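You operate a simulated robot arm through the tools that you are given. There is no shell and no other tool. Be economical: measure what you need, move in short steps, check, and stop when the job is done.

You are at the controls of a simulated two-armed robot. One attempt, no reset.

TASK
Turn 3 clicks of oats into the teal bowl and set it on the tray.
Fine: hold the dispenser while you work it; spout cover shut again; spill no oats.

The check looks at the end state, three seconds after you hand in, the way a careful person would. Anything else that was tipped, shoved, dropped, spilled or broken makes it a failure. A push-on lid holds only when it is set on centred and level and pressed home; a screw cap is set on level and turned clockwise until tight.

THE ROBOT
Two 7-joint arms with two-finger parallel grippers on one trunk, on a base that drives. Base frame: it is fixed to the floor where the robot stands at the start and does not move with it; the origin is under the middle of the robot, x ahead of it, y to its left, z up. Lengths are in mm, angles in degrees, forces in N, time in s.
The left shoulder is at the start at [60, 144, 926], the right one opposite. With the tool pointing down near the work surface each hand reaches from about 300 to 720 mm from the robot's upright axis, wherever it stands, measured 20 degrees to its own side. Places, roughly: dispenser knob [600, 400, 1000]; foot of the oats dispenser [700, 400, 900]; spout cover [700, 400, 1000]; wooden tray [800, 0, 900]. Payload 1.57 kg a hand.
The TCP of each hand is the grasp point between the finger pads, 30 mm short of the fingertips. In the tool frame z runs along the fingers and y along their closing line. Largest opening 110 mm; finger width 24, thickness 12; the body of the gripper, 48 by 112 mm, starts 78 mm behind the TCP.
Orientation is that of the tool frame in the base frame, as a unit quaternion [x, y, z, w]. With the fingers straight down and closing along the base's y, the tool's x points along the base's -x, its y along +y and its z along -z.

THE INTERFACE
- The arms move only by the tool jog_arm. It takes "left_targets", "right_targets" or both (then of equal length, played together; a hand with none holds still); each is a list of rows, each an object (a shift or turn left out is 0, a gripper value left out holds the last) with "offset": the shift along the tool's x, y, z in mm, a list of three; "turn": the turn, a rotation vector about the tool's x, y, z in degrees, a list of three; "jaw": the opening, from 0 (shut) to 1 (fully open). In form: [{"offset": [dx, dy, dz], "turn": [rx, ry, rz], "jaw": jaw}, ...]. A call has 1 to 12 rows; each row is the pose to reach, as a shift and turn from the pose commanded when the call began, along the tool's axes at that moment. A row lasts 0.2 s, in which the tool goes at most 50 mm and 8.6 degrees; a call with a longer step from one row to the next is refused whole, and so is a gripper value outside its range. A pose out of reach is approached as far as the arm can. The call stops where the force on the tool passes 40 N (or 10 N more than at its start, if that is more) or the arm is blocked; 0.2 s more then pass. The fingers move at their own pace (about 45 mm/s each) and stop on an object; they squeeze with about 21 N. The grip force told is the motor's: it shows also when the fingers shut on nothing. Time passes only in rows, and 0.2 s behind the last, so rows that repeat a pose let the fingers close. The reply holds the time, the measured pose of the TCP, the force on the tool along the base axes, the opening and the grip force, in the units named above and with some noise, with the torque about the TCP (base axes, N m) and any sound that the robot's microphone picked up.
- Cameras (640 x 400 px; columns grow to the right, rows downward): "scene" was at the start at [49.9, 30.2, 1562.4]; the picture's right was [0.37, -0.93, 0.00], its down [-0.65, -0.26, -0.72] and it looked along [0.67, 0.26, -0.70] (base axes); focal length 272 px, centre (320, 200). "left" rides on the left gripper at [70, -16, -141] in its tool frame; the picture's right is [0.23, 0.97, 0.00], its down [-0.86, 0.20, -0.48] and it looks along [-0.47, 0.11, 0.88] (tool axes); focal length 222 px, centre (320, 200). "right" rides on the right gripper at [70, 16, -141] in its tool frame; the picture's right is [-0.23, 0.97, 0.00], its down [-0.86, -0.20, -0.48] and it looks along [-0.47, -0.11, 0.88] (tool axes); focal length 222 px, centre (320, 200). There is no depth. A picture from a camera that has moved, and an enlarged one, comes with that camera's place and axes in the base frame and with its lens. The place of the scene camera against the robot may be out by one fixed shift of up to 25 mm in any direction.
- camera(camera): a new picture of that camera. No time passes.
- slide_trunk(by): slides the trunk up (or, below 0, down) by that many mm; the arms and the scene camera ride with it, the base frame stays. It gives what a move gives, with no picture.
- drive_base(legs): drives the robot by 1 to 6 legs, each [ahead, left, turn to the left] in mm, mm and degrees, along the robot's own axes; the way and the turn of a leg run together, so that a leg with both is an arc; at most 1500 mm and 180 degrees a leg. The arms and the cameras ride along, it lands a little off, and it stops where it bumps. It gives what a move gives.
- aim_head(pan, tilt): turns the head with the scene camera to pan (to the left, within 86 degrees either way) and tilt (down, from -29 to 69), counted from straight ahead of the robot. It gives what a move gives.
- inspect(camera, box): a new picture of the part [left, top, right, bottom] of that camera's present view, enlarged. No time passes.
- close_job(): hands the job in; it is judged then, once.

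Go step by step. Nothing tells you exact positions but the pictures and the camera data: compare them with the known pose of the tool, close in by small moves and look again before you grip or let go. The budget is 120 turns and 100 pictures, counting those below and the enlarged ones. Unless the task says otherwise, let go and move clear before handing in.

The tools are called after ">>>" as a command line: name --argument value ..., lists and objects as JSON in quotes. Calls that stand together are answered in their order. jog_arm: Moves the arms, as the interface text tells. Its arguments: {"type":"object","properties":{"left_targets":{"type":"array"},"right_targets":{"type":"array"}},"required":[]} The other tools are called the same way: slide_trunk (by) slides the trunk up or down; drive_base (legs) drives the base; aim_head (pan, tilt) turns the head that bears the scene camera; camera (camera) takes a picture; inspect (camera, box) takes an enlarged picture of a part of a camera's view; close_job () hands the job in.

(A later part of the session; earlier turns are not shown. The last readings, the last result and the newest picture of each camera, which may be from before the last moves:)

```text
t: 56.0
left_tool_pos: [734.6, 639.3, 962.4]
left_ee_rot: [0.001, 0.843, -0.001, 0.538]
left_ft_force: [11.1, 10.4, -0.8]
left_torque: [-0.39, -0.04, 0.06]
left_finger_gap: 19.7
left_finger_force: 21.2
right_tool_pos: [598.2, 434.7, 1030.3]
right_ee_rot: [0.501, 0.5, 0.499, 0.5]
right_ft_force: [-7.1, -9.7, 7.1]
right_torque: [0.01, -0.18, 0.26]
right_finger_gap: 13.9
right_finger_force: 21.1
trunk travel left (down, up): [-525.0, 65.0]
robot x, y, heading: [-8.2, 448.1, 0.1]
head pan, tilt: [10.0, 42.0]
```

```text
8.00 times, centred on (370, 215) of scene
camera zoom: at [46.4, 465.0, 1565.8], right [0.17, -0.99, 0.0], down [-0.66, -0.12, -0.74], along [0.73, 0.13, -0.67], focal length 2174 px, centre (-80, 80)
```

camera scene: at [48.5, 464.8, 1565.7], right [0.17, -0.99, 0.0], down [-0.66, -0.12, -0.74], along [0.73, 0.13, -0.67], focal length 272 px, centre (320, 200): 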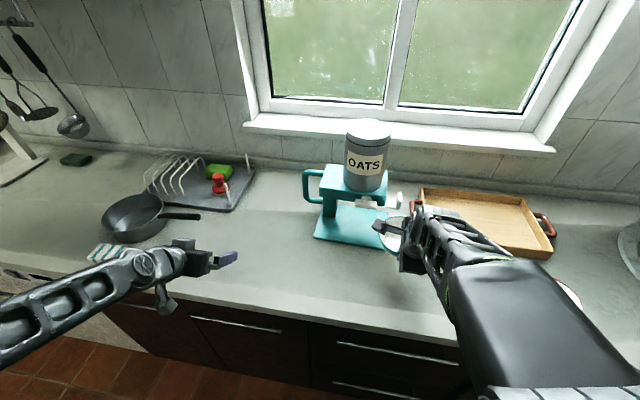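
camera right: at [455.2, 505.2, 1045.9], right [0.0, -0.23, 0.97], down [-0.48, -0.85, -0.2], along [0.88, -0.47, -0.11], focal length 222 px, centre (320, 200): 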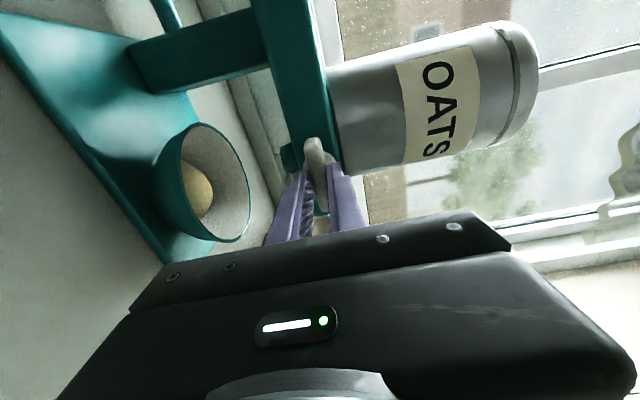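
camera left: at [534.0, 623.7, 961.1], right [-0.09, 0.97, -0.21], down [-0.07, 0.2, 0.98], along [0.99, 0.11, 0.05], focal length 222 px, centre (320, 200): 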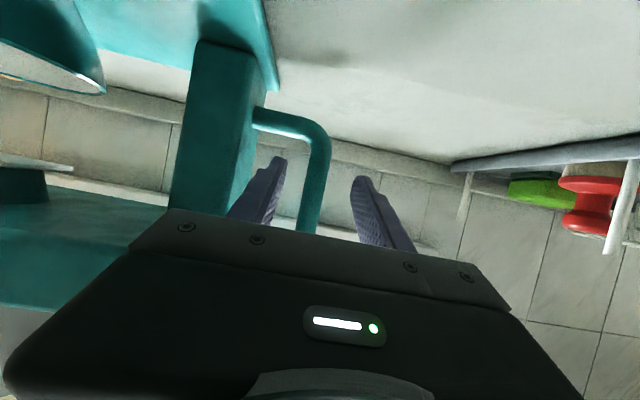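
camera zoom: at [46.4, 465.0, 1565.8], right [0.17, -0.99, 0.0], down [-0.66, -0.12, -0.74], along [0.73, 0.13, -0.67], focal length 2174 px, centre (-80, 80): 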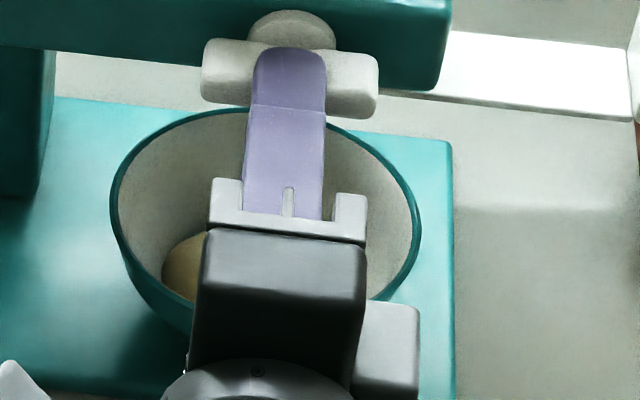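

I can't yet tell how many portions fell. The paddle is symmetric and horizontal again, so I'll let go, back off, and look into the bowl.

>>> jog_arm --right_targets '[{"jaw": 0.2}, {"jaw": 0.36}, {"jaw": 0.36}, {"offset": [0, 0, -30]}, {"offset": [0, 0, -60]}, {"offset": [0, 0, -60]}]'

>>> inspect --camera "scene" --box '[320, 160, 400, 240]'

>>> inspect --camera "right" --box '[120, 60, 340, 260]'

```text
t: 57.4
left_tool_pos: [732.7, 638.9, 964.6]
left_ee_rot: [0.002, 0.843, -0.001, 0.538]
left_ft_force: [-1.4, -3.5, 2.6]
left_torque: [-0.42, 0.23, -0.03]
left_finger_gap: 19.8
left_finger_force: 21.1
right_tool_pos: [536.9, 434.6, 1030.2]
right_ee_rot: [0.501, 0.499, 0.499, 0.5]
right_ft_force: [-0.2, 0.3, 0.3]
right_torque: [0.01, -0.03, -0.01]
right_finger_gap: 39.4
right_finger_force: 0.0
trunk travel left (down, up): [-525.0, 65.0]
robot x, y, heading: [-8.2, 449.8, -0.0]
head pan, tilt: [10.0, 42.0]
```

```text
5.00 times, centred on (360, 200) of scene
camera zoom: at [46.0, 464.2, 1565.8], right [0.17, -0.99, 0.0], down [-0.66, -0.11, -0.74], along [0.73, 0.13, -0.67], focal length 1359 px, centre (120, 200)
```

zoom: 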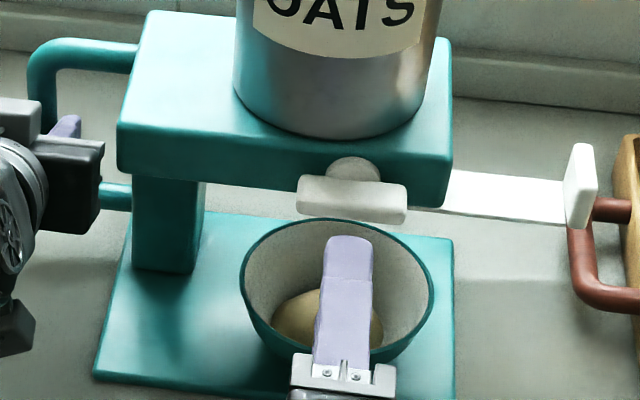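

```text
2.00 times, centred on (230, 160) of right
camera zoom: at [395.0, 504.7, 1046.1], right [0.0, -0.23, 0.97], down [-0.48, -0.85, -0.2], along [0.88, -0.47, -0.11], focal length 444 px, centre (500, 280)
```

zoom: 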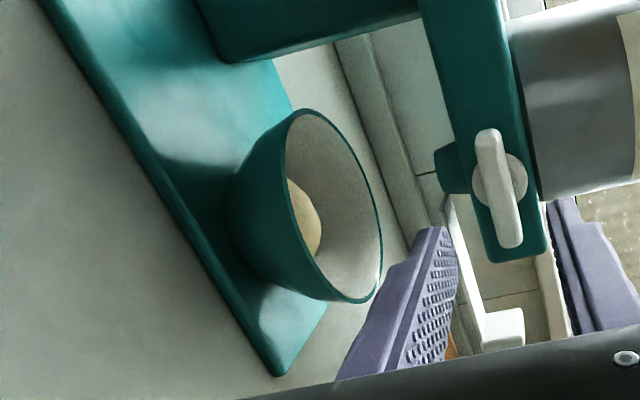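

The heap is one dome about 70 mm wide, and no click was heard, so the count is unclear. I'll regrip and turn a little further in very small separate moves, watching for a sound or growth.

>>> jog_arm --right_targets '[{"offset": [0, 0, 30]}, {"offset": [0, 0, 60]}, {"offset": [0, 0, 60], "jaw": 0.2}, {"offset": [0, 0, 60], "jaw": 0.0}, {"offset": [0, 0, 60], "jaw": 0.0}]'

>>> jog_arm --right_targets '[{"turn": [0, 0, 4]}]'

>>> jog_arm --right_targets '[{"turn": [0, 0, 4]}]'

>>> jog_arm --right_targets '[{"turn": [0, 0, 4]}]'

>>> inspect --camera "scene" --box '[320, 160, 400, 240]'

>>> inspect --camera "right" --box '[120, 60, 340, 260]'

```text
t: 58.5
left_tool_pos: [733.7, 638.9, 962.7]
left_ee_rot: [0.001, 0.843, 0.0, 0.537]
left_ft_force: [-0.9, -1.5, 1.6]
left_torque: [-0.46, -0.21, 0.0]
left_finger_gap: 19.7
left_finger_force: 21.1
right_tool_pos: [596.7, 433.9, 1028.9]
right_ee_rot: [0.501, 0.5, 0.499, 0.5]
right_ft_force: [5.3, -1.1, 2.8]
right_torque: [0.02, -0.08, 0.09]
right_finger_gap: 13.7
right_finger_force: 20.8
trunk travel left (down, up): [-525.0, 65.0]
robot x, y, heading: [-9.3, 450.0, -0.2]
head pan, tilt: [10.0, 42.0]
```

```text
t: 59.0
left_tool_pos: [732.8, 639.2, 963.4]
left_ee_rot: [0.001, 0.843, -0.001, 0.537]
left_ft_force: [-0.8, -0.3, 1.9]
left_torque: [-0.46, -0.09, 0.0]
left_finger_gap: 19.9
left_finger_force: 20.8
right_tool_pos: [597.2, 434.8, 1029.2]
right_ee_rot: [0.519, 0.481, 0.516, 0.483]
right_ft_force: [5.8, -0.3, 3.2]
right_torque: [-0.01, -0.02, -0.43]
right_finger_gap: 13.9
right_finger_force: 21.1
trunk travel left (down, up): [-525.0, 65.0]
robot x, y, heading: [-9.8, 445.9, -0.2]
head pan, tilt: [10.0, 42.0]
```

```text
t: 59.4
left_tool_pos: [732.8, 638.4, 963.8]
left_ee_rot: [0.001, 0.843, 0.0, 0.537]
left_ft_force: [-1.5, -0.2, 2.3]
left_torque: [-0.42, -0.01, -0.01]
left_finger_gap: 19.9
left_finger_force: 20.7
right_tool_pos: [596.9, 434.0, 1030.6]
right_ee_rot: [0.534, 0.465, 0.533, 0.463]
right_ft_force: [6.7, -1.0, 3.4]
right_torque: [-0.01, -0.05, -0.23]
right_finger_gap: 13.9
right_finger_force: 20.7
trunk travel left (down, up): [-525.0, 65.0]
robot x, y, heading: [-7.1, 448.6, -0.0]
head pan, tilt: [10.0, 42.0]
```

```text
t: 59.8
left_tool_pos: [733.2, 639.8, 963.2]
left_ee_rot: [0.0, 0.844, 0.0, 0.537]
left_ft_force: [-1.2, 0.2, 3.5]
left_torque: [-0.41, 0.0, 0.02]
left_finger_gap: 19.7
left_finger_force: 21.3
right_tool_pos: [598.0, 434.9, 1031.9]
right_ee_rot: [0.55, 0.444, 0.549, 0.446]
right_ft_force: [7.6, -0.1, 4.2]
right_torque: [0.0, -0.06, -0.2]
right_finger_gap: 13.9
right_finger_force: 21.1
trunk travel left (down, up): [-525.0, 65.0]
robot x, y, heading: [-7.5, 450.4, -0.0]
head pan, tilt: [10.0, 42.0]
```

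```text
5.00 times, centred on (360, 200) of scene
camera zoom: at [46.6, 464.7, 1565.8], right [0.17, -0.99, 0.0], down [-0.66, -0.12, -0.74], along [0.73, 0.13, -0.67], focal length 1359 px, centre (120, 200)
```

zoom: 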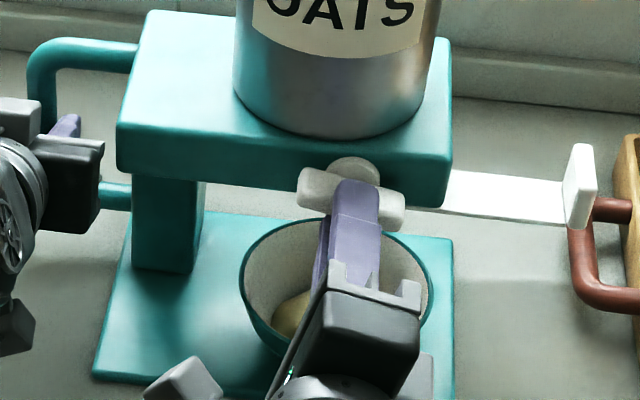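

```text
2.00 times, centred on (230, 160) of right
camera zoom: at [455.5, 500.0, 1060.0], right [0.0, -0.43, 0.91], down [-0.48, -0.79, -0.37], along [0.88, -0.44, -0.2], focal length 444 px, centre (500, 280)
```

zoom: 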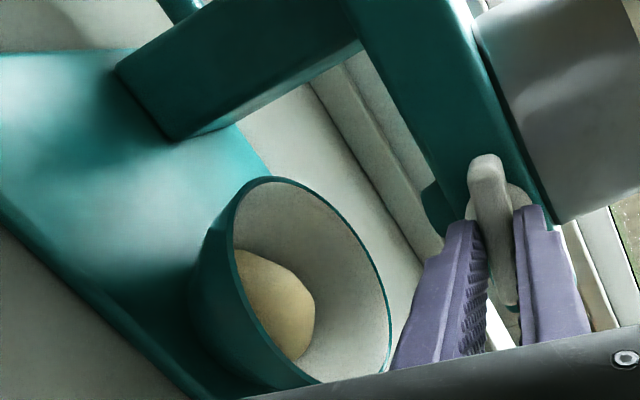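

>>> inspect --camera "right" --box '[215, 170, 295, 250]'

```text
5.00 times, centred on (255, 210) of right
camera zoom: at [455.5, 500.0, 1060.0], right [0.0, -0.43, 0.91], down [-0.48, -0.79, -0.37], along [0.88, -0.44, -0.2], focal length 1111 px, centre (645, 150)
```

zoom: 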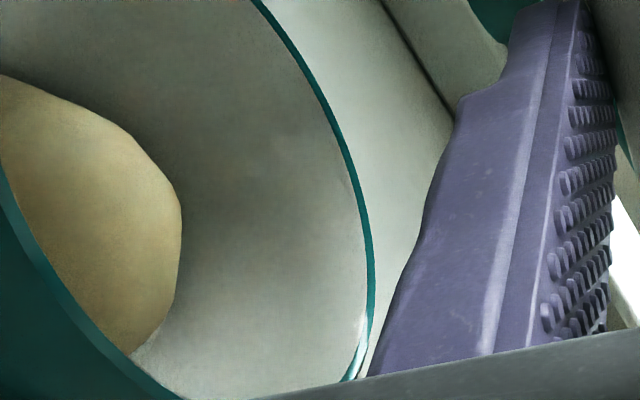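

The heap looks the same at 192°. I'll turn on in small steps to about 225°, to see whether it grows gradually or in portions.

>>> jog_arm --right_targets '[{"turn": [0, 0, 4]}, {"turn": [0, 0, 8]}]'

>>> jog_arm --right_targets '[{"turn": [0, 0, 4]}, {"turn": [0, 0, 8]}]'

>>> inspect --camera "right" --box '[120, 60, 340, 260]'

```text
t: 60.4
left_tool_pos: [733.8, 638.4, 962.7]
left_ee_rot: [0.0, 0.843, 0.0, 0.537]
left_ft_force: [-1.6, 0.1, 4.4]
left_torque: [-0.43, 0.02, -0.04]
left_finger_gap: 19.6
left_finger_force: 20.9
right_tool_pos: [597.4, 434.5, 1030.6]
right_ee_rot: [0.581, 0.404, 0.579, 0.406]
right_ft_force: [8.3, -0.1, 6.6]
right_torque: [-0.01, -0.03, -0.42]
right_finger_gap: 13.9
right_finger_force: 21.2
trunk travel left (down, up): [-525.0, 65.0]
robot x, y, heading: [-10.4, 447.0, 0.0]
head pan, tilt: [10.0, 42.0]
```

```text
t: 61.0
left_tool_pos: [733.0, 639.5, 962.6]
left_ee_rot: [0.001, 0.844, 0.0, 0.537]
left_ft_force: [4.4, 0.6, 2.7]
left_torque: [-0.41, 0.06, 0.04]
left_finger_gap: 19.9
left_finger_force: 21.5
right_tool_pos: [597.6, 434.6, 1029.7]
right_ee_rot: [0.607, 0.364, 0.605, 0.364]
right_ft_force: [2.3, -2.9, 7.9]
right_torque: [0.0, -0.32, 0.28]
right_finger_gap: 13.8
right_finger_force: 21.0
trunk travel left (down, up): [-525.0, 65.0]
robot x, y, heading: [-11.8, 450.4, -0.4]
head pan, tilt: [10.0, 42.0]
```

```text
2.00 times, centred on (230, 160) of right
camera zoom: at [455.4, 489.1, 1076.7], right [0.0, -0.66, 0.75], down [-0.48, -0.66, -0.58], along [0.88, -0.36, -0.32], focal length 444 px, centre (500, 280)
```

zoom: 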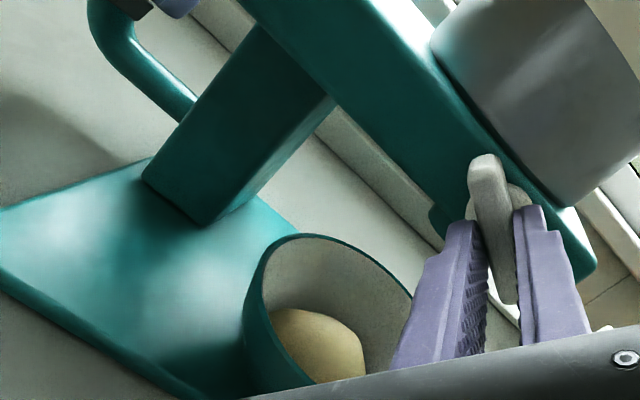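

>>> jog_arm --right_targets '[{"turn": [0, 0, 4]}, {"turn": [0, 0, 8]}]'

>>> jog_arm --right_targets '[{"turn": [0, 0, 4]}, {"turn": [0, 0, 8]}]'

>>> inspect --camera "right" --box '[120, 60, 340, 260]'

```text
t: 61.5
left_tool_pos: [733.6, 639.0, 963.4]
left_ee_rot: [0.001, 0.844, -0.001, 0.537]
left_ft_force: [2.7, 1.9, 2.6]
left_torque: [-0.42, -0.14, 0.0]
left_finger_gap: 19.8
left_finger_force: 21.0
right_tool_pos: [596.4, 434.7, 1031.4]
right_ee_rot: [0.631, 0.32, 0.63, 0.321]
right_ft_force: [5.4, -2.9, 9.6]
right_torque: [-0.01, -0.18, -0.09]
right_finger_gap: 13.8
right_finger_force: 20.9
trunk travel left (down, up): [-525.0, 65.0]
robot x, y, heading: [-8.9, 446.8, -0.3]
head pan, tilt: [10.0, 42.0]
```

```text
t: 62.1
left_tool_pos: [734.8, 639.3, 962.9]
left_ee_rot: [0.001, 0.843, -0.001, 0.537]
left_ft_force: [0.2, 2.7, 2.6]
left_torque: [-0.43, -0.29, -0.02]
left_finger_gap: 19.5
left_finger_force: 21.0
right_tool_pos: [596.7, 435.6, 1029.4]
right_ee_rot: [0.652, 0.274, 0.651, 0.277]
right_ft_force: [8.7, -2.8, 11.0]
right_torque: [0.0, 0.08, -0.35]
right_finger_gap: 14.0
right_finger_force: 21.1
trunk travel left (down, up): [-525.0, 65.0]
robot x, y, heading: [-7.3, 450.2, -0.1]
head pan, tilt: [10.0, 42.0]
```

```text
2.00 times, centred on (230, 160) of right
camera zoom: at [455.1, 474.0, 1089.8], right [0.0, -0.84, 0.54], down [-0.48, -0.47, -0.74], along [0.88, -0.26, -0.4], focal length 444 px, centre (500, 280)
```

zoom: 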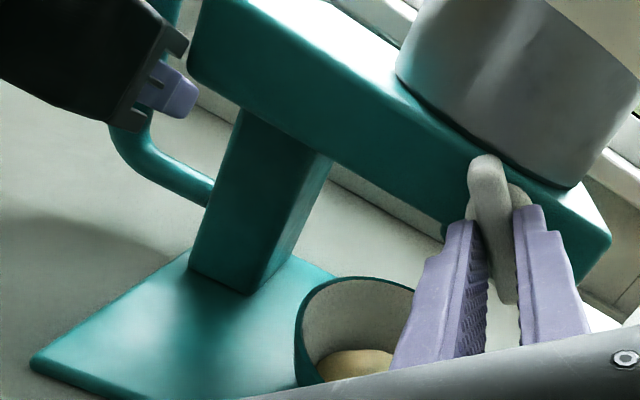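

The heap hasn't visibly changed up to 224°. The wrist is nearing its limit, so I'll release, back off, and unwind the hand by 180° for a regrip. That also frees the view for an exact heap comparison.

>>> jog_arm --right_targets '[{"jaw": 0.2}, {"jaw": 0.36}, {"jaw": 0.36}, {"offset": [0, 0, -30]}, {"offset": [0, 0, -60]}, {"offset": [0, 0, -60]}]'

>>> inspect --camera "scene" --box '[320, 160, 400, 240]'

>>> jog_arm --right_targets '[{"turn": [0, 0, -8.5]}, {"turn": [0, 0, -17]}, {"turn": [0, 0, -25.5]}, {"turn": [0, 0, -34]}, {"turn": [0, 0, -42.5]}, {"turn": [0, 0, -51]}, {"turn": [0, 0, -59.5]}, {"turn": [0, 0, -68]}, {"turn": [0, 0, -76.5]}, {"turn": [0, 0, -85]}, {"turn": [0, 0, -90]}]'

>>> jog_arm --right_targets '[{"turn": [0, 0, -8.5]}, {"turn": [0, 0, -17]}, {"turn": [0, 0, -25.5]}, {"turn": [0, 0, -34]}, {"turn": [0, 0, -42.5]}, {"turn": [0, 0, -51]}, {"turn": [0, 0, -59.5]}, {"turn": [0, 0, -68]}, {"turn": [0, 0, -76.5]}, {"turn": [0, 0, -85]}, {"turn": [0, 0, -90]}]'

>>> inspect --camera "right" --box '[220, 40, 500, 240]'

```text
t: 63.5
left_tool_pos: [732.5, 639.1, 963.1]
left_ee_rot: [0.001, 0.843, -0.001, 0.538]
left_ft_force: [-1.6, 0.5, 3.4]
left_torque: [-0.42, -0.15, 0.04]
left_finger_gap: 19.4
left_finger_force: 21.2
right_tool_pos: [535.9, 436.2, 1030.2]
right_ee_rot: [0.652, 0.276, 0.65, 0.277]
right_ft_force: [0.2, -0.2, 0.5]
right_torque: [0.02, -0.01, -0.01]
right_finger_gap: 39.7
right_finger_force: 0.0
trunk travel left (down, up): [-525.0, 65.0]
robot x, y, heading: [-13.3, 448.8, -0.4]
head pan, tilt: [10.0, 42.0]
```

```text
5.00 times, centred on (360, 200) of scene
camera zoom: at [45.7, 464.9, 1565.8], right [0.17, -0.99, 0.0], down [-0.66, -0.12, -0.74], along [0.73, 0.13, -0.67], focal length 1359 px, centre (120, 200)
```

zoom: 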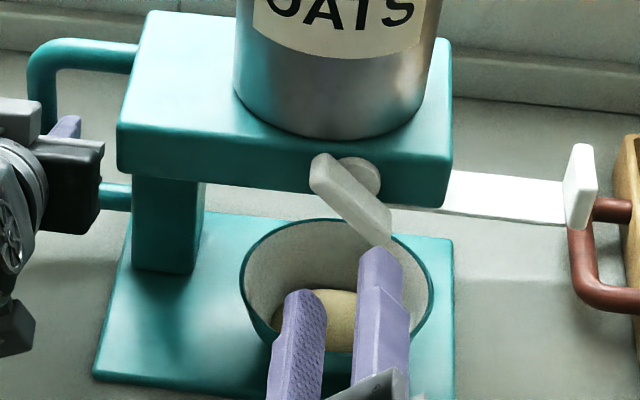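

```text
t: 66.0
left_tool_pos: [731.9, 638.3, 963.7]
left_ee_rot: [0.0, 0.843, 0.0, 0.538]
left_ft_force: [-2.0, 0.4, 1.0]
left_torque: [-0.45, -0.02, -0.01]
left_finger_gap: 20.0
left_finger_force: 20.8
right_tool_pos: [536.6, 433.6, 1030.9]
right_ee_rot: [0.264, 0.656, 0.264, 0.656]
right_ft_force: [-0.1, -0.4, -1.0]
right_torque: [0.01, -0.03, -0.02]
right_finger_gap: 39.5
right_finger_force: 0.1
trunk travel left (down, up): [-525.0, 65.0]
robot x, y, heading: [-13.2, 450.0, -0.1]
head pan, tilt: [10.0, 42.0]
```

```text
t: 68.3
left_tool_pos: [733.0, 638.4, 964.0]
left_ee_rot: [0.0, 0.843, 0.0, 0.538]
left_ft_force: [0.1, 0.8, 1.5]
left_torque: [-0.42, -0.07, 0.0]
left_finger_gap: 19.5
left_finger_force: 21.0
right_tool_pos: [540.6, 423.6, 1026.4]
right_ee_rot: [-0.267, 0.659, -0.283, 0.644]
right_ft_force: [0.0, 0.1, 0.4]
right_torque: [0.02, -0.01, 0.01]
right_finger_gap: 39.6
right_finger_force: 0.0
trunk travel left (down, up): [-525.0, 65.0]
robot x, y, heading: [-8.4, 449.4, -0.0]
head pan, tilt: [10.0, 42.0]
```

```text
2.00 times, centred on (360, 140) of right
camera zoom: at [397.0, 389.3, 967.2], right [0.02, 0.84, -0.54], down [-0.46, 0.48, 0.75], along [0.89, 0.23, 0.39], focal length 444 px, centre (240, 320)
```

zoom: 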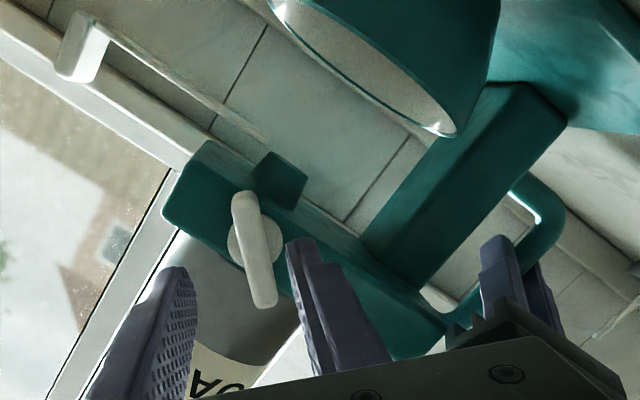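

The heap is unchanged, so the oats come in discrete portions, and none fell between 180° and 224°. Weighing the evidence, fewer than three portions have most likely fallen. I'll regrip and go on in tiny steps, checking the heap after each.

>>> jog_arm --right_targets '[{"offset": [0, 0, 20]}, {"offset": [0, 0, 40]}, {"offset": [0, 0, 40]}]'

>>> inspect --camera "right" --box '[220, 60, 420, 240]'

```text
t: 69.2
left_tool_pos: [733.7, 638.9, 963.5]
left_ee_rot: [0.001, 0.843, 0.0, 0.537]
left_ft_force: [0.5, -0.3, 0.3]
left_torque: [-0.4, 0.2, -0.02]
left_finger_gap: 19.7
left_finger_force: 20.7
right_tool_pos: [577.5, 435.8, 1030.6]
right_ee_rot: [-0.277, 0.651, -0.277, 0.65]
right_ft_force: [-0.2, -0.6, -0.3]
right_torque: [0.02, 0.01, 0.0]
right_finger_gap: 39.5
right_finger_force: 0.0
trunk travel left (down, up): [-525.0, 65.0]
robot x, y, heading: [-10.6, 452.5, -0.2]
head pan, tilt: [10.0, 42.0]
```

```text
2.22 times, centred on (320, 150) of right
camera zoom: at [435.0, 397.1, 969.7], right [0.0, 0.84, -0.54], down [-0.48, 0.48, 0.74], along [0.88, 0.26, 0.4], focal length 494 px, centre (320, 311)
```

zoom: 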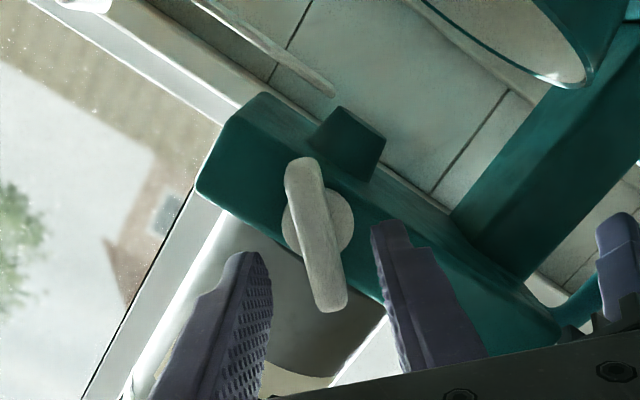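

Aligned with the paddle; closing and continuing in tiny single steps.

>>> jog_arm --right_targets '[{"offset": [0, 0, 20]}, {"offset": [0, 0, 20], "jaw": 0.2}, {"offset": [0, 0, 20], "jaw": 0.0}, {"offset": [0, 0, 20], "jaw": 0.0}]'

>>> jog_arm --right_targets '[{"turn": [0, 0, 3]}]'

>>> jog_arm --right_targets '[{"turn": [0, 0, 3]}]'

>>> jog_arm --right_targets '[{"turn": [0, 0, 3]}]'

>>> inspect --camera "scene" --box '[320, 160, 400, 240]'

```text
t: 70.2
left_tool_pos: [732.4, 639.7, 962.8]
left_ee_rot: [0.0, 0.843, 0.0, 0.538]
left_ft_force: [0.0, 0.9, 1.5]
left_torque: [-0.43, -0.16, 0.0]
left_finger_gap: 19.8
left_finger_force: 20.9
right_tool_pos: [597.7, 434.6, 1031.1]
right_ee_rot: [-0.276, 0.652, -0.276, 0.65]
right_ft_force: [1.8, -1.7, 3.0]
right_torque: [0.03, -0.02, -0.07]
right_finger_gap: 13.7
right_finger_force: 21.3
trunk travel left (down, up): [-525.0, 65.0]
robot x, y, heading: [-8.7, 451.1, -0.0]
head pan, tilt: [10.0, 42.0]
```

```text
t: 70.5
left_tool_pos: [735.0, 637.8, 961.5]
left_ee_rot: [0.001, 0.843, -0.001, 0.537]
left_ft_force: [-0.3, 2.5, 0.8]
left_torque: [-0.39, -0.23, 0.01]
left_finger_gap: 19.5
left_finger_force: 20.7
right_tool_pos: [597.4, 434.3, 1032.3]
right_ee_rot: [-0.258, 0.659, -0.259, 0.657]
right_ft_force: [4.2, -2.2, 4.0]
right_torque: [-0.02, 0.28, -0.39]
right_finger_gap: 13.6
right_finger_force: 21.5
trunk travel left (down, up): [-525.0, 65.0]
robot x, y, heading: [-8.1, 451.0, 0.1]
head pan, tilt: [10.0, 42.0]
```

```text
t: 71.0
left_tool_pos: [733.8, 639.0, 962.6]
left_ee_rot: [0.001, 0.843, 0.0, 0.538]
left_ft_force: [-1.3, 2.3, 2.0]
left_torque: [-0.44, -0.1, 0.01]
left_finger_gap: 19.6
left_finger_force: 21.2
right_tool_pos: [596.9, 435.3, 1030.6]
right_ee_rot: [-0.242, 0.665, -0.243, 0.664]
right_ft_force: [7.0, -2.6, 6.4]
right_torque: [-0.02, 0.26, -0.39]
right_finger_gap: 13.9
right_finger_force: 20.6
trunk travel left (down, up): [-525.0, 65.0]
robot x, y, heading: [-11.0, 450.7, -0.1]
head pan, tilt: [10.0, 42.0]
```

```text
t: 71.3
left_tool_pos: [733.0, 638.4, 963.8]
left_ee_rot: [0.001, 0.843, 0.0, 0.538]
left_ft_force: [0.1, 2.5, 2.3]
left_torque: [-0.43, -0.11, -0.01]
left_finger_gap: 19.8
left_finger_force: 20.6
right_tool_pos: [597.9, 434.7, 1030.4]
right_ee_rot: [-0.223, 0.671, -0.225, 0.67]
right_ft_force: [6.1, -3.0, 8.0]
right_torque: [-0.01, 0.11, -0.32]
right_finger_gap: 13.7
right_finger_force: 20.9
trunk travel left (down, up): [-525.0, 65.0]
robot x, y, heading: [-8.0, 450.3, -0.1]
head pan, tilt: [10.0, 42.0]
```

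```text
5.00 times, centred on (360, 200) of scene
camera zoom: at [46.5, 464.7, 1565.8], right [0.17, -0.99, 0.0], down [-0.66, -0.11, -0.74], along [0.73, 0.13, -0.67], focal length 1359 px, centre (120, 200)
```

zoom: 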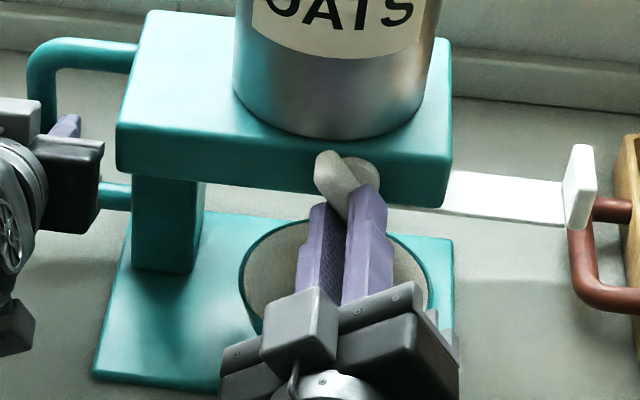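

>>> jog_arm --right_targets '[{"turn": [0, 0, 3]}]'

>>> jog_arm --right_targets '[{"turn": [0, 0, 3]}]'

>>> jog_arm --right_targets '[{"turn": [0, 0, 3]}]'

>>> jog_arm --right_targets '[{"turn": [0, 0, 3]}]'

>>> jog_arm --right_targets '[{"jaw": 0.2}, {"jaw": 0.36}, {"jaw": 0.36}, {"offset": [0, 0, -30]}, {"offset": [0, 0, -60]}, {"offset": [0, 0, -60]}]'

>>> inspect --camera "scene" --box '[320, 160, 400, 240]'

```text
t: 71.8
left_tool_pos: [733.7, 638.9, 963.4]
left_ee_rot: [0.001, 0.843, -0.001, 0.537]
left_ft_force: [0.7, 1.6, 1.1]
left_torque: [-0.39, -0.2, 0.05]
left_finger_gap: 19.7
left_finger_force: 20.9
right_tool_pos: [596.4, 435.2, 1030.5]
right_ee_rot: [-0.206, 0.677, -0.208, 0.676]
right_ft_force: [7.2, -2.4, 10.3]
right_torque: [-0.02, 0.04, -0.25]
right_finger_gap: 13.6
right_finger_force: 21.1
trunk travel left (down, up): [-525.0, 65.0]
robot x, y, heading: [-11.4, 453.3, 0.1]
head pan, tilt: [10.0, 42.0]
```

```text
t: 72.2
left_tool_pos: [733.6, 639.3, 964.6]
left_ee_rot: [0.001, 0.844, -0.001, 0.537]
left_ft_force: [4.2, 2.5, 0.0]
left_torque: [-0.39, 0.24, 0.01]
left_finger_gap: 19.5
left_finger_force: 21.4
right_tool_pos: [597.4, 436.0, 1030.5]
right_ee_rot: [-0.187, 0.682, -0.19, 0.681]
right_ft_force: [3.5, -4.5, 11.5]
right_torque: [-0.03, -0.4, 0.04]
right_finger_gap: 13.7
right_finger_force: 21.1
trunk travel left (down, up): [-525.0, 65.0]
robot x, y, heading: [-8.2, 450.9, 0.0]
head pan, tilt: [10.0, 42.0]
```

```text
t: 72.5
left_tool_pos: [734.7, 638.8, 963.0]
left_ee_rot: [0.001, 0.844, 0.0, 0.537]
left_ft_force: [4.1, 2.9, 0.5]
left_torque: [-0.4, -0.05, 0.07]
left_finger_gap: 19.6
left_finger_force: 20.9
right_tool_pos: [596.2, 435.7, 1030.5]
right_ee_rot: [-0.17, 0.687, -0.172, 0.686]
right_ft_force: [2.5, -4.6, 12.0]
right_torque: [0.0, -0.33, 0.0]
right_finger_gap: 13.9
right_finger_force: 20.9
trunk travel left (down, up): [-525.0, 65.0]
robot x, y, heading: [-12.8, 454.5, -0.2]
head pan, tilt: [10.0, 42.0]
```

```text
t: 73.0
left_tool_pos: [734.1, 639.0, 964.9]
left_ee_rot: [0.001, 0.843, 0.0, 0.538]
left_ft_force: [2.3, 3.9, 0.7]
left_torque: [-0.42, -0.17, 0.01]
left_finger_gap: 19.5
left_finger_force: 20.8
right_tool_pos: [597.2, 435.6, 1030.9]
right_ee_rot: [-0.152, 0.691, -0.154, 0.69]
right_ft_force: [5.0, -4.9, 11.7]
right_torque: [0.02, -0.34, -0.12]
right_finger_gap: 13.7
right_finger_force: 21.4
trunk travel left (down, up): [-525.0, 65.0]
robot x, y, heading: [-12.8, 450.8, 0.0]
head pan, tilt: [10.0, 42.0]
```

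```text
t: 74.3
left_tool_pos: [733.1, 637.6, 963.6]
left_ee_rot: [0.0, 0.844, 0.0, 0.537]
left_ft_force: [-2.0, 1.8, 2.0]
left_torque: [-0.37, 0.18, -0.04]
left_finger_gap: 20.0
left_finger_force: 21.1
right_tool_pos: [537.9, 430.9, 1030.2]
right_ee_rot: [-0.15, 0.692, -0.157, 0.688]
right_ft_force: [0.3, -0.1, -0.3]
right_torque: [-0.02, 0.02, 0.05]
right_finger_gap: 39.8
right_finger_force: 0.0
trunk travel left (down, up): [-525.0, 65.0]
robot x, y, heading: [-10.2, 446.8, 0.1]
head pan, tilt: [10.0, 42.0]
```

```text
5.00 times, centred on (360, 200) of scene
camera zoom: at [45.9, 464.9, 1565.8], right [0.17, -0.99, 0.0], down [-0.66, -0.12, -0.74], along [0.73, 0.13, -0.67], focal length 1359 px, centre (120, 200)
```

zoom: 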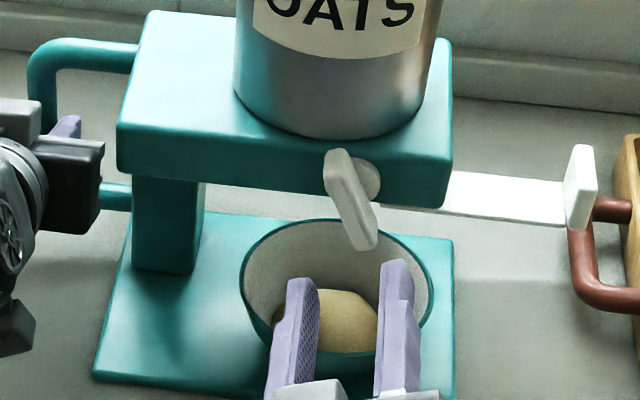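

No change at 245°, so 60° and 120° clicks are ruled out and fewer than three have fallen. I'll continue past 270°.

>>> jog_arm --right_targets '[{"offset": [0, 0, 30]}, {"offset": [0, 0, 60]}, {"offset": [0, 0, 60], "jaw": 0.2}, {"offset": [0, 0, 60], "jaw": 0.0}, {"offset": [0, 0, 60], "jaw": 0.0}]'

>>> jog_arm --right_targets '[{"turn": [0, 0, 4]}, {"turn": [0, 0, 8]}, {"turn": [0, 0, 12]}]'

>>> jog_arm --right_targets '[{"turn": [0, 0, 4]}, {"turn": [0, 0, 8]}]'

>>> jog_arm --right_targets '[{"turn": [0, 0, 4]}, {"turn": [0, 0, 8]}]'

>>> jog_arm --right_targets '[{"jaw": 0.2}, {"jaw": 0.36}, {"jaw": 0.36}, {"offset": [0, 0, -30]}, {"offset": [0, 0, -60]}, {"offset": [0, 0, -60]}]'

>>> inspect --camera "scene" --box '[320, 160, 400, 240]'

```text
t: 75.5
left_tool_pos: [733.0, 638.8, 963.5]
left_ee_rot: [0.0, 0.844, 0.0, 0.537]
left_ft_force: [1.0, -0.8, 1.5]
left_torque: [-0.43, -0.19, 0.01]
left_finger_gap: 20.0
left_finger_force: 20.6
right_tool_pos: [597.8, 433.6, 1031.2]
right_ee_rot: [-0.153, 0.691, -0.154, 0.69]
right_ft_force: [1.6, -0.8, 0.8]
right_torque: [0.0, -0.02, -0.03]
right_finger_gap: 13.6
right_finger_force: 21.1
trunk travel left (down, up): [-525.0, 65.0]
robot x, y, heading: [-8.0, 445.7, -0.2]
head pan, tilt: [10.0, 42.0]
```

```text
t: 76.3
left_tool_pos: [732.9, 638.7, 962.6]
left_ee_rot: [0.001, 0.843, 0.0, 0.537]
left_ft_force: [-0.6, -0.7, 1.0]
left_torque: [-0.4, -0.22, -0.04]
left_finger_gap: 19.6
left_finger_force: 20.8
right_tool_pos: [596.7, 434.5, 1030.9]
right_ee_rot: [-0.078, 0.703, -0.081, 0.702]
right_ft_force: [6.9, -1.7, 6.5]
right_torque: [-0.02, 0.33, -0.2]
right_finger_gap: 13.4
right_finger_force: 21.0
trunk travel left (down, up): [-525.0, 65.0]
robot x, y, heading: [-6.8, 449.6, 0.0]
head pan, tilt: [10.0, 42.0]
```

```text
t: 77.0
left_tool_pos: [733.5, 639.6, 963.5]
left_ee_rot: [0.002, 0.843, -0.001, 0.538]
left_ft_force: [3.1, -0.5, 1.9]
left_torque: [-0.4, 0.19, 0.03]
left_finger_gap: 19.6
left_finger_force: 20.8
right_tool_pos: [596.9, 434.1, 1029.7]
right_ee_rot: [-0.029, 0.707, -0.033, 0.706]
right_ft_force: [3.7, -2.4, 7.7]
right_torque: [0.05, -0.18, 0.0]
right_finger_gap: 13.8
right_finger_force: 21.1
trunk travel left (down, up): [-525.0, 65.0]
robot x, y, heading: [-9.1, 452.3, 0.1]
head pan, tilt: [10.0, 42.0]
```

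```text
t: 77.5
left_tool_pos: [733.0, 638.2, 963.8]
left_ee_rot: [0.002, 0.843, -0.001, 0.538]
left_ft_force: [1.6, 0.4, 1.2]
left_torque: [-0.42, -0.12, 0.04]
left_finger_gap: 19.7
left_finger_force: 21.1
right_tool_pos: [596.9, 435.7, 1030.4]
right_ee_rot: [0.019, 0.707, 0.019, 0.707]
right_ft_force: [5.2, -3.9, 8.3]
right_torque: [-0.06, -0.21, -0.11]
right_finger_gap: 13.7
right_finger_force: 21.3
trunk travel left (down, up): [-525.0, 65.0]
robot x, y, heading: [-7.8, 449.2, -0.2]
head pan, tilt: [10.0, 42.0]
```

```text
t: 79.0
left_tool_pos: [731.8, 639.0, 963.4]
left_ee_rot: [0.001, 0.844, -0.001, 0.537]
left_ft_force: [-2.3, -1.1, 2.2]
left_torque: [-0.4, -0.03, 0.02]
left_finger_gap: 20.0
left_finger_force: 21.1
right_tool_pos: [535.5, 436.5, 1030.9]
right_ee_rot: [0.019, 0.707, 0.018, 0.706]
right_ft_force: [-0.4, 0.1, -0.4]
right_torque: [0.0, 0.01, 0.0]
right_finger_gap: 39.4
right_finger_force: 0.1
trunk travel left (down, up): [-525.0, 65.0]
robot x, y, heading: [-5.2, 453.6, -0.0]
head pan, tilt: [10.0, 42.0]
```

```text
5.00 times, centred on (360, 200) of scene
camera zoom: at [45.9, 464.7, 1565.8], right [0.17, -0.99, 0.0], down [-0.66, -0.12, -0.74], along [0.73, 0.13, -0.67], focal length 1359 px, centre (120, 200)
```

zoom: 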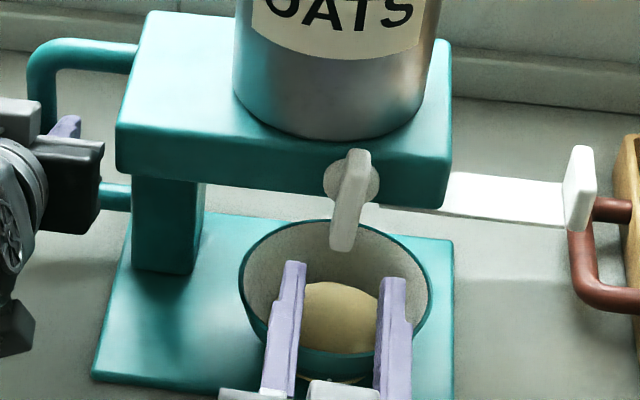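

The heap has grown at about 270°. I'll move the hand aside and look closely at the heap and at something yellowish in front of the bowl.

>>> jog_arm --right_targets '[{"offset": [0, -45, 0]}, {"offset": [0, -90, 0]}, {"offset": [0, -130, 0]}, {"offset": [0, -130, 0]}]'

>>> inspect --camera "scene" --box '[330, 195, 390, 245]'

```text
t: 80.0
left_tool_pos: [733.6, 638.5, 963.4]
left_ee_rot: [0.001, 0.843, 0.0, 0.537]
left_ft_force: [1.9, 1.2, 0.4]
left_torque: [-0.51, 0.01, -0.14]
left_finger_gap: 19.6
left_finger_force: 20.3
right_tool_pos: [535.2, 305.7, 1023.0]
right_ee_rot: [0.019, 0.708, 0.017, 0.706]
right_ft_force: [-0.1, 0.6, 0.1]
right_torque: [0.0, 0.0, -0.04]
right_finger_gap: 39.4
right_finger_force: 0.0
trunk travel left (down, up): [-525.0, 65.0]
robot x, y, heading: [-9.0, 449.8, -0.2]
head pan, tilt: [10.0, 42.0]
```

```text
8.00 times, centred on (360, 220) of scene
camera zoom: at [46.6, 464.9, 1565.7], right [0.17, -0.99, 0.0], down [-0.66, -0.12, -0.74], along [0.73, 0.13, -0.67], focal length 2174 px, centre (0, 40)
```

zoom: 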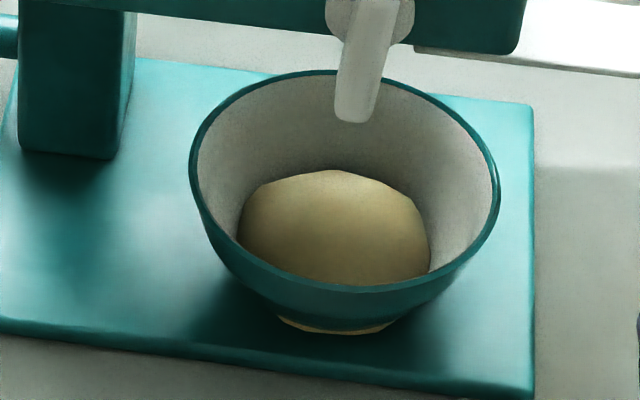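

The heap grew by roughly half between 245° and 270°. With none between 180° and 245°, that fits 90° per click: three portions are now in the bowl. I'll leave the knob alone and go to close the cover.

>>> jog_arm --right_targets '[{"offset": [8, -4, 35], "turn": [0, 0, -3], "jaw": 0.31}, {"offset": [16, -8, 70], "turn": [0, 0, -3]}, {"offset": [23, -10, 100], "turn": [0, 0, -3]}, {"offset": [23, -10, 100], "turn": [0, 0, -3]}]'

>>> inspect --camera "right" --box '[220, 60, 440, 240]'

```text
t: 81.0
left_tool_pos: [734.1, 640.0, 963.3]
left_ee_rot: [0.001, 0.843, -0.001, 0.538]
left_ft_force: [1.3, 0.2, 0.5]
left_torque: [-0.46, 0.12, -0.04]
left_finger_gap: 19.7
left_finger_force: 21.1
right_tool_pos: [637.2, 296.2, 999.4]
right_ee_rot: [0.0, 0.708, -0.001, 0.706]
right_ft_force: [-0.3, 0.1, -0.5]
right_torque: [0.0, 0.0, -0.02]
right_finger_gap: 34.1
right_finger_force: 0.0
trunk travel left (down, up): [-525.0, 65.0]
robot x, y, heading: [-11.5, 452.3, -0.3]
head pan, tilt: [10.0, 42.0]
```

```text
2.22 times, centred on (330, 150) of right
camera zoom: at [494.9, 313.6, 928.7], right [0.0, 0.97, 0.23], down [-0.48, -0.2, 0.86], along [0.88, -0.11, 0.46], focal length 494 px, centre (298, 311)
```

zoom: 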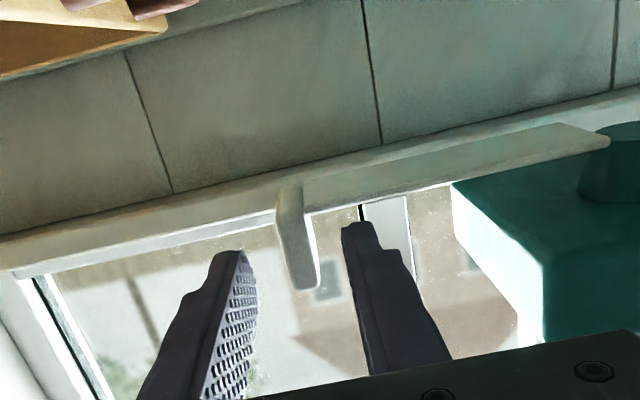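

>>> jog_arm --right_targets '[{"offset": [-8, 1, 0]}, {"offset": [-8, 1, 22]}, {"offset": [-8, 1, 45]}, {"offset": [-8, 1, 45], "jaw": 0.15}, {"offset": [-8, 1, 45], "jaw": 0.0}, {"offset": [-8, 1, 45], "jaw": 0.0}]'

```text
t: 82.3
left_tool_pos: [734.4, 638.5, 964.0]
left_ee_rot: [0.001, 0.843, 0.0, 0.537]
left_ft_force: [-1.8, 0.3, 2.2]
left_torque: [-0.41, 0.08, -0.02]
left_finger_gap: 19.5
left_finger_force: 20.1
right_tool_pos: [680.9, 296.8, 1007.1]
right_ee_rot: [0.001, 0.708, -0.001, 0.707]
right_ft_force: [2.5, 0.5, 0.5]
right_torque: [0.02, 0.05, -0.19]
right_finger_gap: 11.6
right_finger_force: 21.0
trunk travel left (down, up): [-525.0, 65.0]
robot x, y, heading: [-8.9, 451.2, -0.2]
head pan, tilt: [10.0, 42.0]
```

The tab is gripped again; I'll slide it back in toward its start position (y≈338).

>>> jog_arm --right_targets '[{"offset": [0, 7, 0]}, {"offset": [0, 14, 0]}, {"offset": [0, 21, 0]}, {"offset": [0, 28, 0]}, {"offset": [0, 35, 0]}, {"offset": [0, 40, 0]}, {"offset": [0, 42, 0]}]'

>>> inspect --camera "scene" --box '[310, 130, 430, 250]'

```text
t: 84.0
left_tool_pos: [732.9, 639.8, 962.3]
left_ee_rot: [0.0, 0.844, 0.0, 0.536]
left_ft_force: [1.6, 0.7, 1.4]
left_torque: [-0.42, -0.07, 0.01]
left_finger_gap: 19.8
left_finger_force: 21.1
right_tool_pos: [680.7, 338.4, 1007.5]
right_ee_rot: [0.001, 0.708, -0.002, 0.706]
right_ft_force: [-0.5, -2.2, 0.6]
right_torque: [0.03, -0.41, -0.19]
right_finger_gap: 11.4
right_finger_force: 21.0
trunk travel left (down, up): [-525.0, 65.0]
robot x, y, heading: [-9.2, 453.7, 0.1]
head pan, tilt: [10.0, 42.0]
```

```text
3.33 times, centred on (370, 190) of scene
camera zoom: at [46.5, 464.7, 1565.7], right [0.17, -0.99, 0.0], down [-0.66, -0.12, -0.74], along [0.73, 0.13, -0.67], focal length 906 px, centre (153, 233)
```

zoom: 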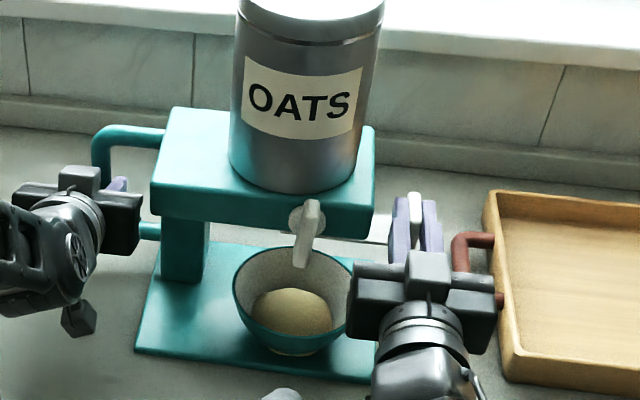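

>>> jog_arm --right_targets '[{"offset": [0, 2, 0]}, {"offset": [0, 4, 0]}, {"offset": [0, 6, 0]}]'

```text
t: 84.8
left_tool_pos: [732.9, 641.0, 962.3]
left_ee_rot: [0.0, 0.843, 0.001, 0.538]
left_ft_force: [2.4, 11.3, 0.8]
left_torque: [-0.45, 0.26, 0.02]
left_finger_gap: 19.9
left_finger_force: 21.0
right_tool_pos: [680.8, 341.9, 1007.8]
right_ee_rot: [0.003, 0.708, -0.003, 0.707]
right_ft_force: [-2.2, -16.7, 0.8]
right_torque: [-0.04, 0.11, -0.16]
right_finger_gap: 11.5
right_finger_force: 21.2
trunk travel left (down, up): [-525.0, 65.0]
robot x, y, heading: [-6.9, 451.3, 0.2]
head pan, tilt: [10.0, 42.0]
```

It's against the inner stop, so the cover is shut. I'll relax, release the tab and back away.

>>> jog_arm --right_targets '[{"offset": [0, -3, 0]}, {"offset": [0, -3, 0], "jaw": 0.15}, {"offset": [0, -3, 0], "jaw": 0.28}, {"offset": [0, -3, 0], "jaw": 0.28}, {"offset": [-2, -3, -40]}, {"offset": [-4, -3, -80]}, {"offset": [-4, -3, -120]}]'

>>> inspect --camera "right" --box '[220, 40, 460, 240]'

```text
t: 86.3
left_tool_pos: [732.9, 637.7, 962.2]
left_ee_rot: [0.002, 0.843, -0.001, 0.537]
left_ft_force: [-4.2, -2.9, 4.7]
left_torque: [-0.42, 0.44, -0.19]
left_finger_gap: 19.9
left_finger_force: 20.8
right_tool_pos: [560.4, 341.3, 1011.0]
right_ee_rot: [0.001, 0.708, -0.002, 0.706]
right_ft_force: [-0.1, 0.1, -0.2]
right_torque: [0.0, -0.01, -0.01]
right_finger_gap: 30.8
right_finger_force: 0.0
trunk travel left (down, up): [-525.0, 65.0]
robot x, y, heading: [-7.1, 449.3, -0.1]
head pan, tilt: [10.0, 42.0]
```

```text
2.00 times, centred on (340, 140) of right
camera zoom: at [418.4, 359.1, 941.4], right [0.0, 0.97, 0.23], down [-0.48, -0.2, 0.86], along [0.88, -0.11, 0.46], focal length 444 px, centre (280, 320)
```

zoom: 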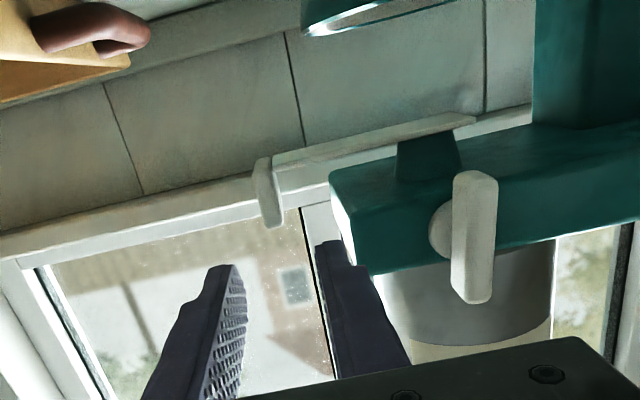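

The cover is shut over the spout. While the left hand still steadies the dispenser, I'll bring the right hand back to the bowl's near rim at 45°. That keeps it clear of the now-vertical paddle.

>>> jog_arm --right_targets '[{"offset": [0, 8, -10], "turn": [0, 0, 8.2]}, {"offset": [1, 16, -20], "turn": [0, 0, 16.4]}, {"offset": [2, 25, -30], "turn": [0, 0, 24.6]}, {"offset": [3, 35, -35], "turn": [0, 0, 32.8]}, {"offset": [4, 45, -35], "turn": [0, 0, 41]}, {"offset": [5, 55, -35], "turn": [0, 0, 49.2]}, {"offset": [5, 65, -35], "turn": [0, 0, 57.4]}, {"offset": [5, 75, -35], "turn": [0, 0, 65.6]}, {"offset": [5, 85, -35], "turn": [0, 0, 73.8]}, {"offset": [5, 93, -35], "turn": [0, 0, 82]}, {"offset": [5, 93, -35], "turn": [0, 0, 90], "jaw": 0.32}]'

>>> jog_arm --right_targets '[{"offset": [0, -7, 7], "turn": [8, 0, 0]}, {"offset": [0, -14, 14], "turn": [16, 0, 0]}, {"offset": [0, -21, 21], "turn": [24, 0, 0]}, {"offset": [0, -28, 28], "turn": [32, 0, 0]}, {"offset": [0, -35, 35], "turn": [40, 0, 0]}, {"offset": [0, -40, 40], "turn": [45, 0, 0]}, {"offset": [0, -40, 40], "turn": [45, 0, 0]}]'

>>> camera --camera "right"

```text
t: 88.8
left_tool_pos: [734.2, 638.9, 963.2]
left_ee_rot: [0.002, 0.843, -0.001, 0.537]
left_ft_force: [-1.3, -4.4, -0.4]
left_torque: [-0.45, -0.01, 0.01]
left_finger_gap: 19.6
left_finger_force: 20.7
right_tool_pos: [526.4, 435.0, 1007.5]
right_ee_rot: [0.502, 0.499, 0.5, 0.499]
right_ft_force: [-0.7, -0.8, -0.2]
right_torque: [0.0, 0.02, -0.01]
right_finger_gap: 35.3
right_finger_force: 0.1
trunk travel left (down, up): [-525.0, 65.0]
robot x, y, heading: [-10.0, 451.7, -0.3]
head pan, tilt: [10.0, 42.0]
```

```text
t: 90.3
left_tool_pos: [732.2, 638.3, 963.4]
left_ee_rot: [0.001, 0.843, 0.0, 0.538]
left_ft_force: [0.8, -1.4, 0.0]
left_torque: [-0.44, 0.1, 0.03]
left_finger_gap: 19.6
left_finger_force: 21.3
right_tool_pos: [567.6, 435.6, 966.2]
right_ee_rot: [0.654, 0.653, 0.27, 0.27]
right_ft_force: [0.5, -0.5, 0.5]
right_torque: [-0.02, 0.0, 0.02]
right_finger_gap: 35.0
right_finger_force: 0.1
trunk travel left (down, up): [-525.0, 65.0]
robot x, y, heading: [-13.0, 447.8, -0.1]
head pan, tilt: [10.0, 42.0]
```

```text
14 pictures are left
camera right: at [478.4, 505.5, 1077.4], right [0.69, -0.23, 0.69], down [-0.48, -0.85, 0.2], along [0.54, -0.47, -0.7], focal length 222 px, centre (320, 200)
```

right: 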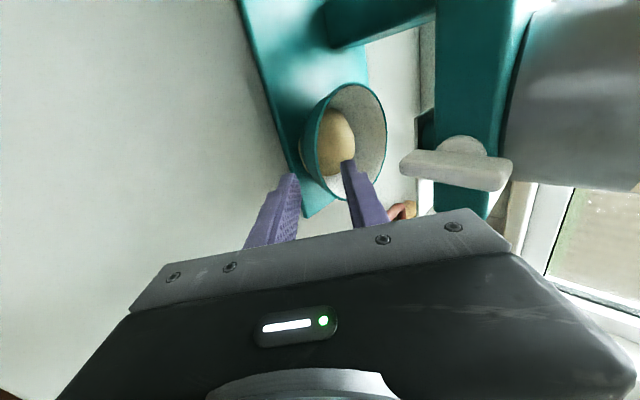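

>>> jog_arm --right_targets '[{"offset": [-1, 0, 20]}, {"offset": [-1, 0, 40]}, {"offset": [-1, 0, 51]}, {"offset": [-1, 0, 51], "jaw": 0.2}, {"offset": [-1, 0, 51], "jaw": 0.15}, {"offset": [-1, 0, 51], "jaw": 0.15}]'

>>> inspect --camera "right" --box '[220, 50, 420, 230]'

```text
t: 91.8
left_tool_pos: [733.1, 638.7, 962.3]
left_ee_rot: [0.001, 0.843, 0.0, 0.537]
left_ft_force: [-0.2, -0.8, 0.4]
left_torque: [-0.45, 0.02, -0.01]
left_finger_gap: 19.8
left_finger_force: 21.1
right_tool_pos: [602.3, 433.0, 930.9]
right_ee_rot: [0.654, 0.653, 0.27, 0.271]
right_ft_force: [-0.8, -0.1, -0.8]
right_torque: [0.02, 0.0, 0.01]
right_finger_gap: 17.0
right_finger_force: 0.5
trunk travel left (down, up): [-525.0, 65.0]
robot x, y, heading: [-11.8, 447.7, 0.2]
head pan, tilt: [10.0, 42.0]
```

```text
2.22 times, centred on (320, 140) of right
camera zoom: at [514.6, 504.5, 1041.3], right [0.69, -0.23, 0.69], down [-0.48, -0.85, 0.2], along [0.54, -0.47, -0.7], focal length 494 px, centre (320, 333)
```

zoom: 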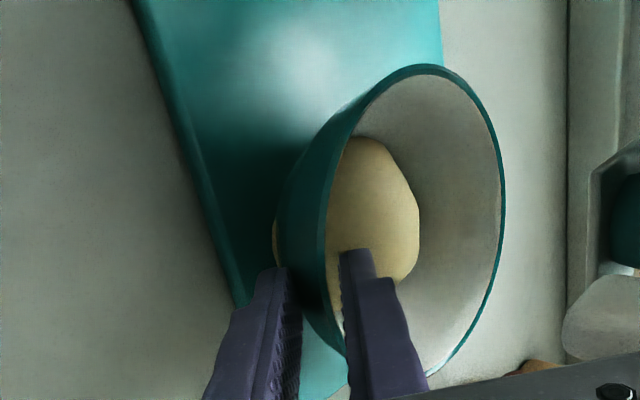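

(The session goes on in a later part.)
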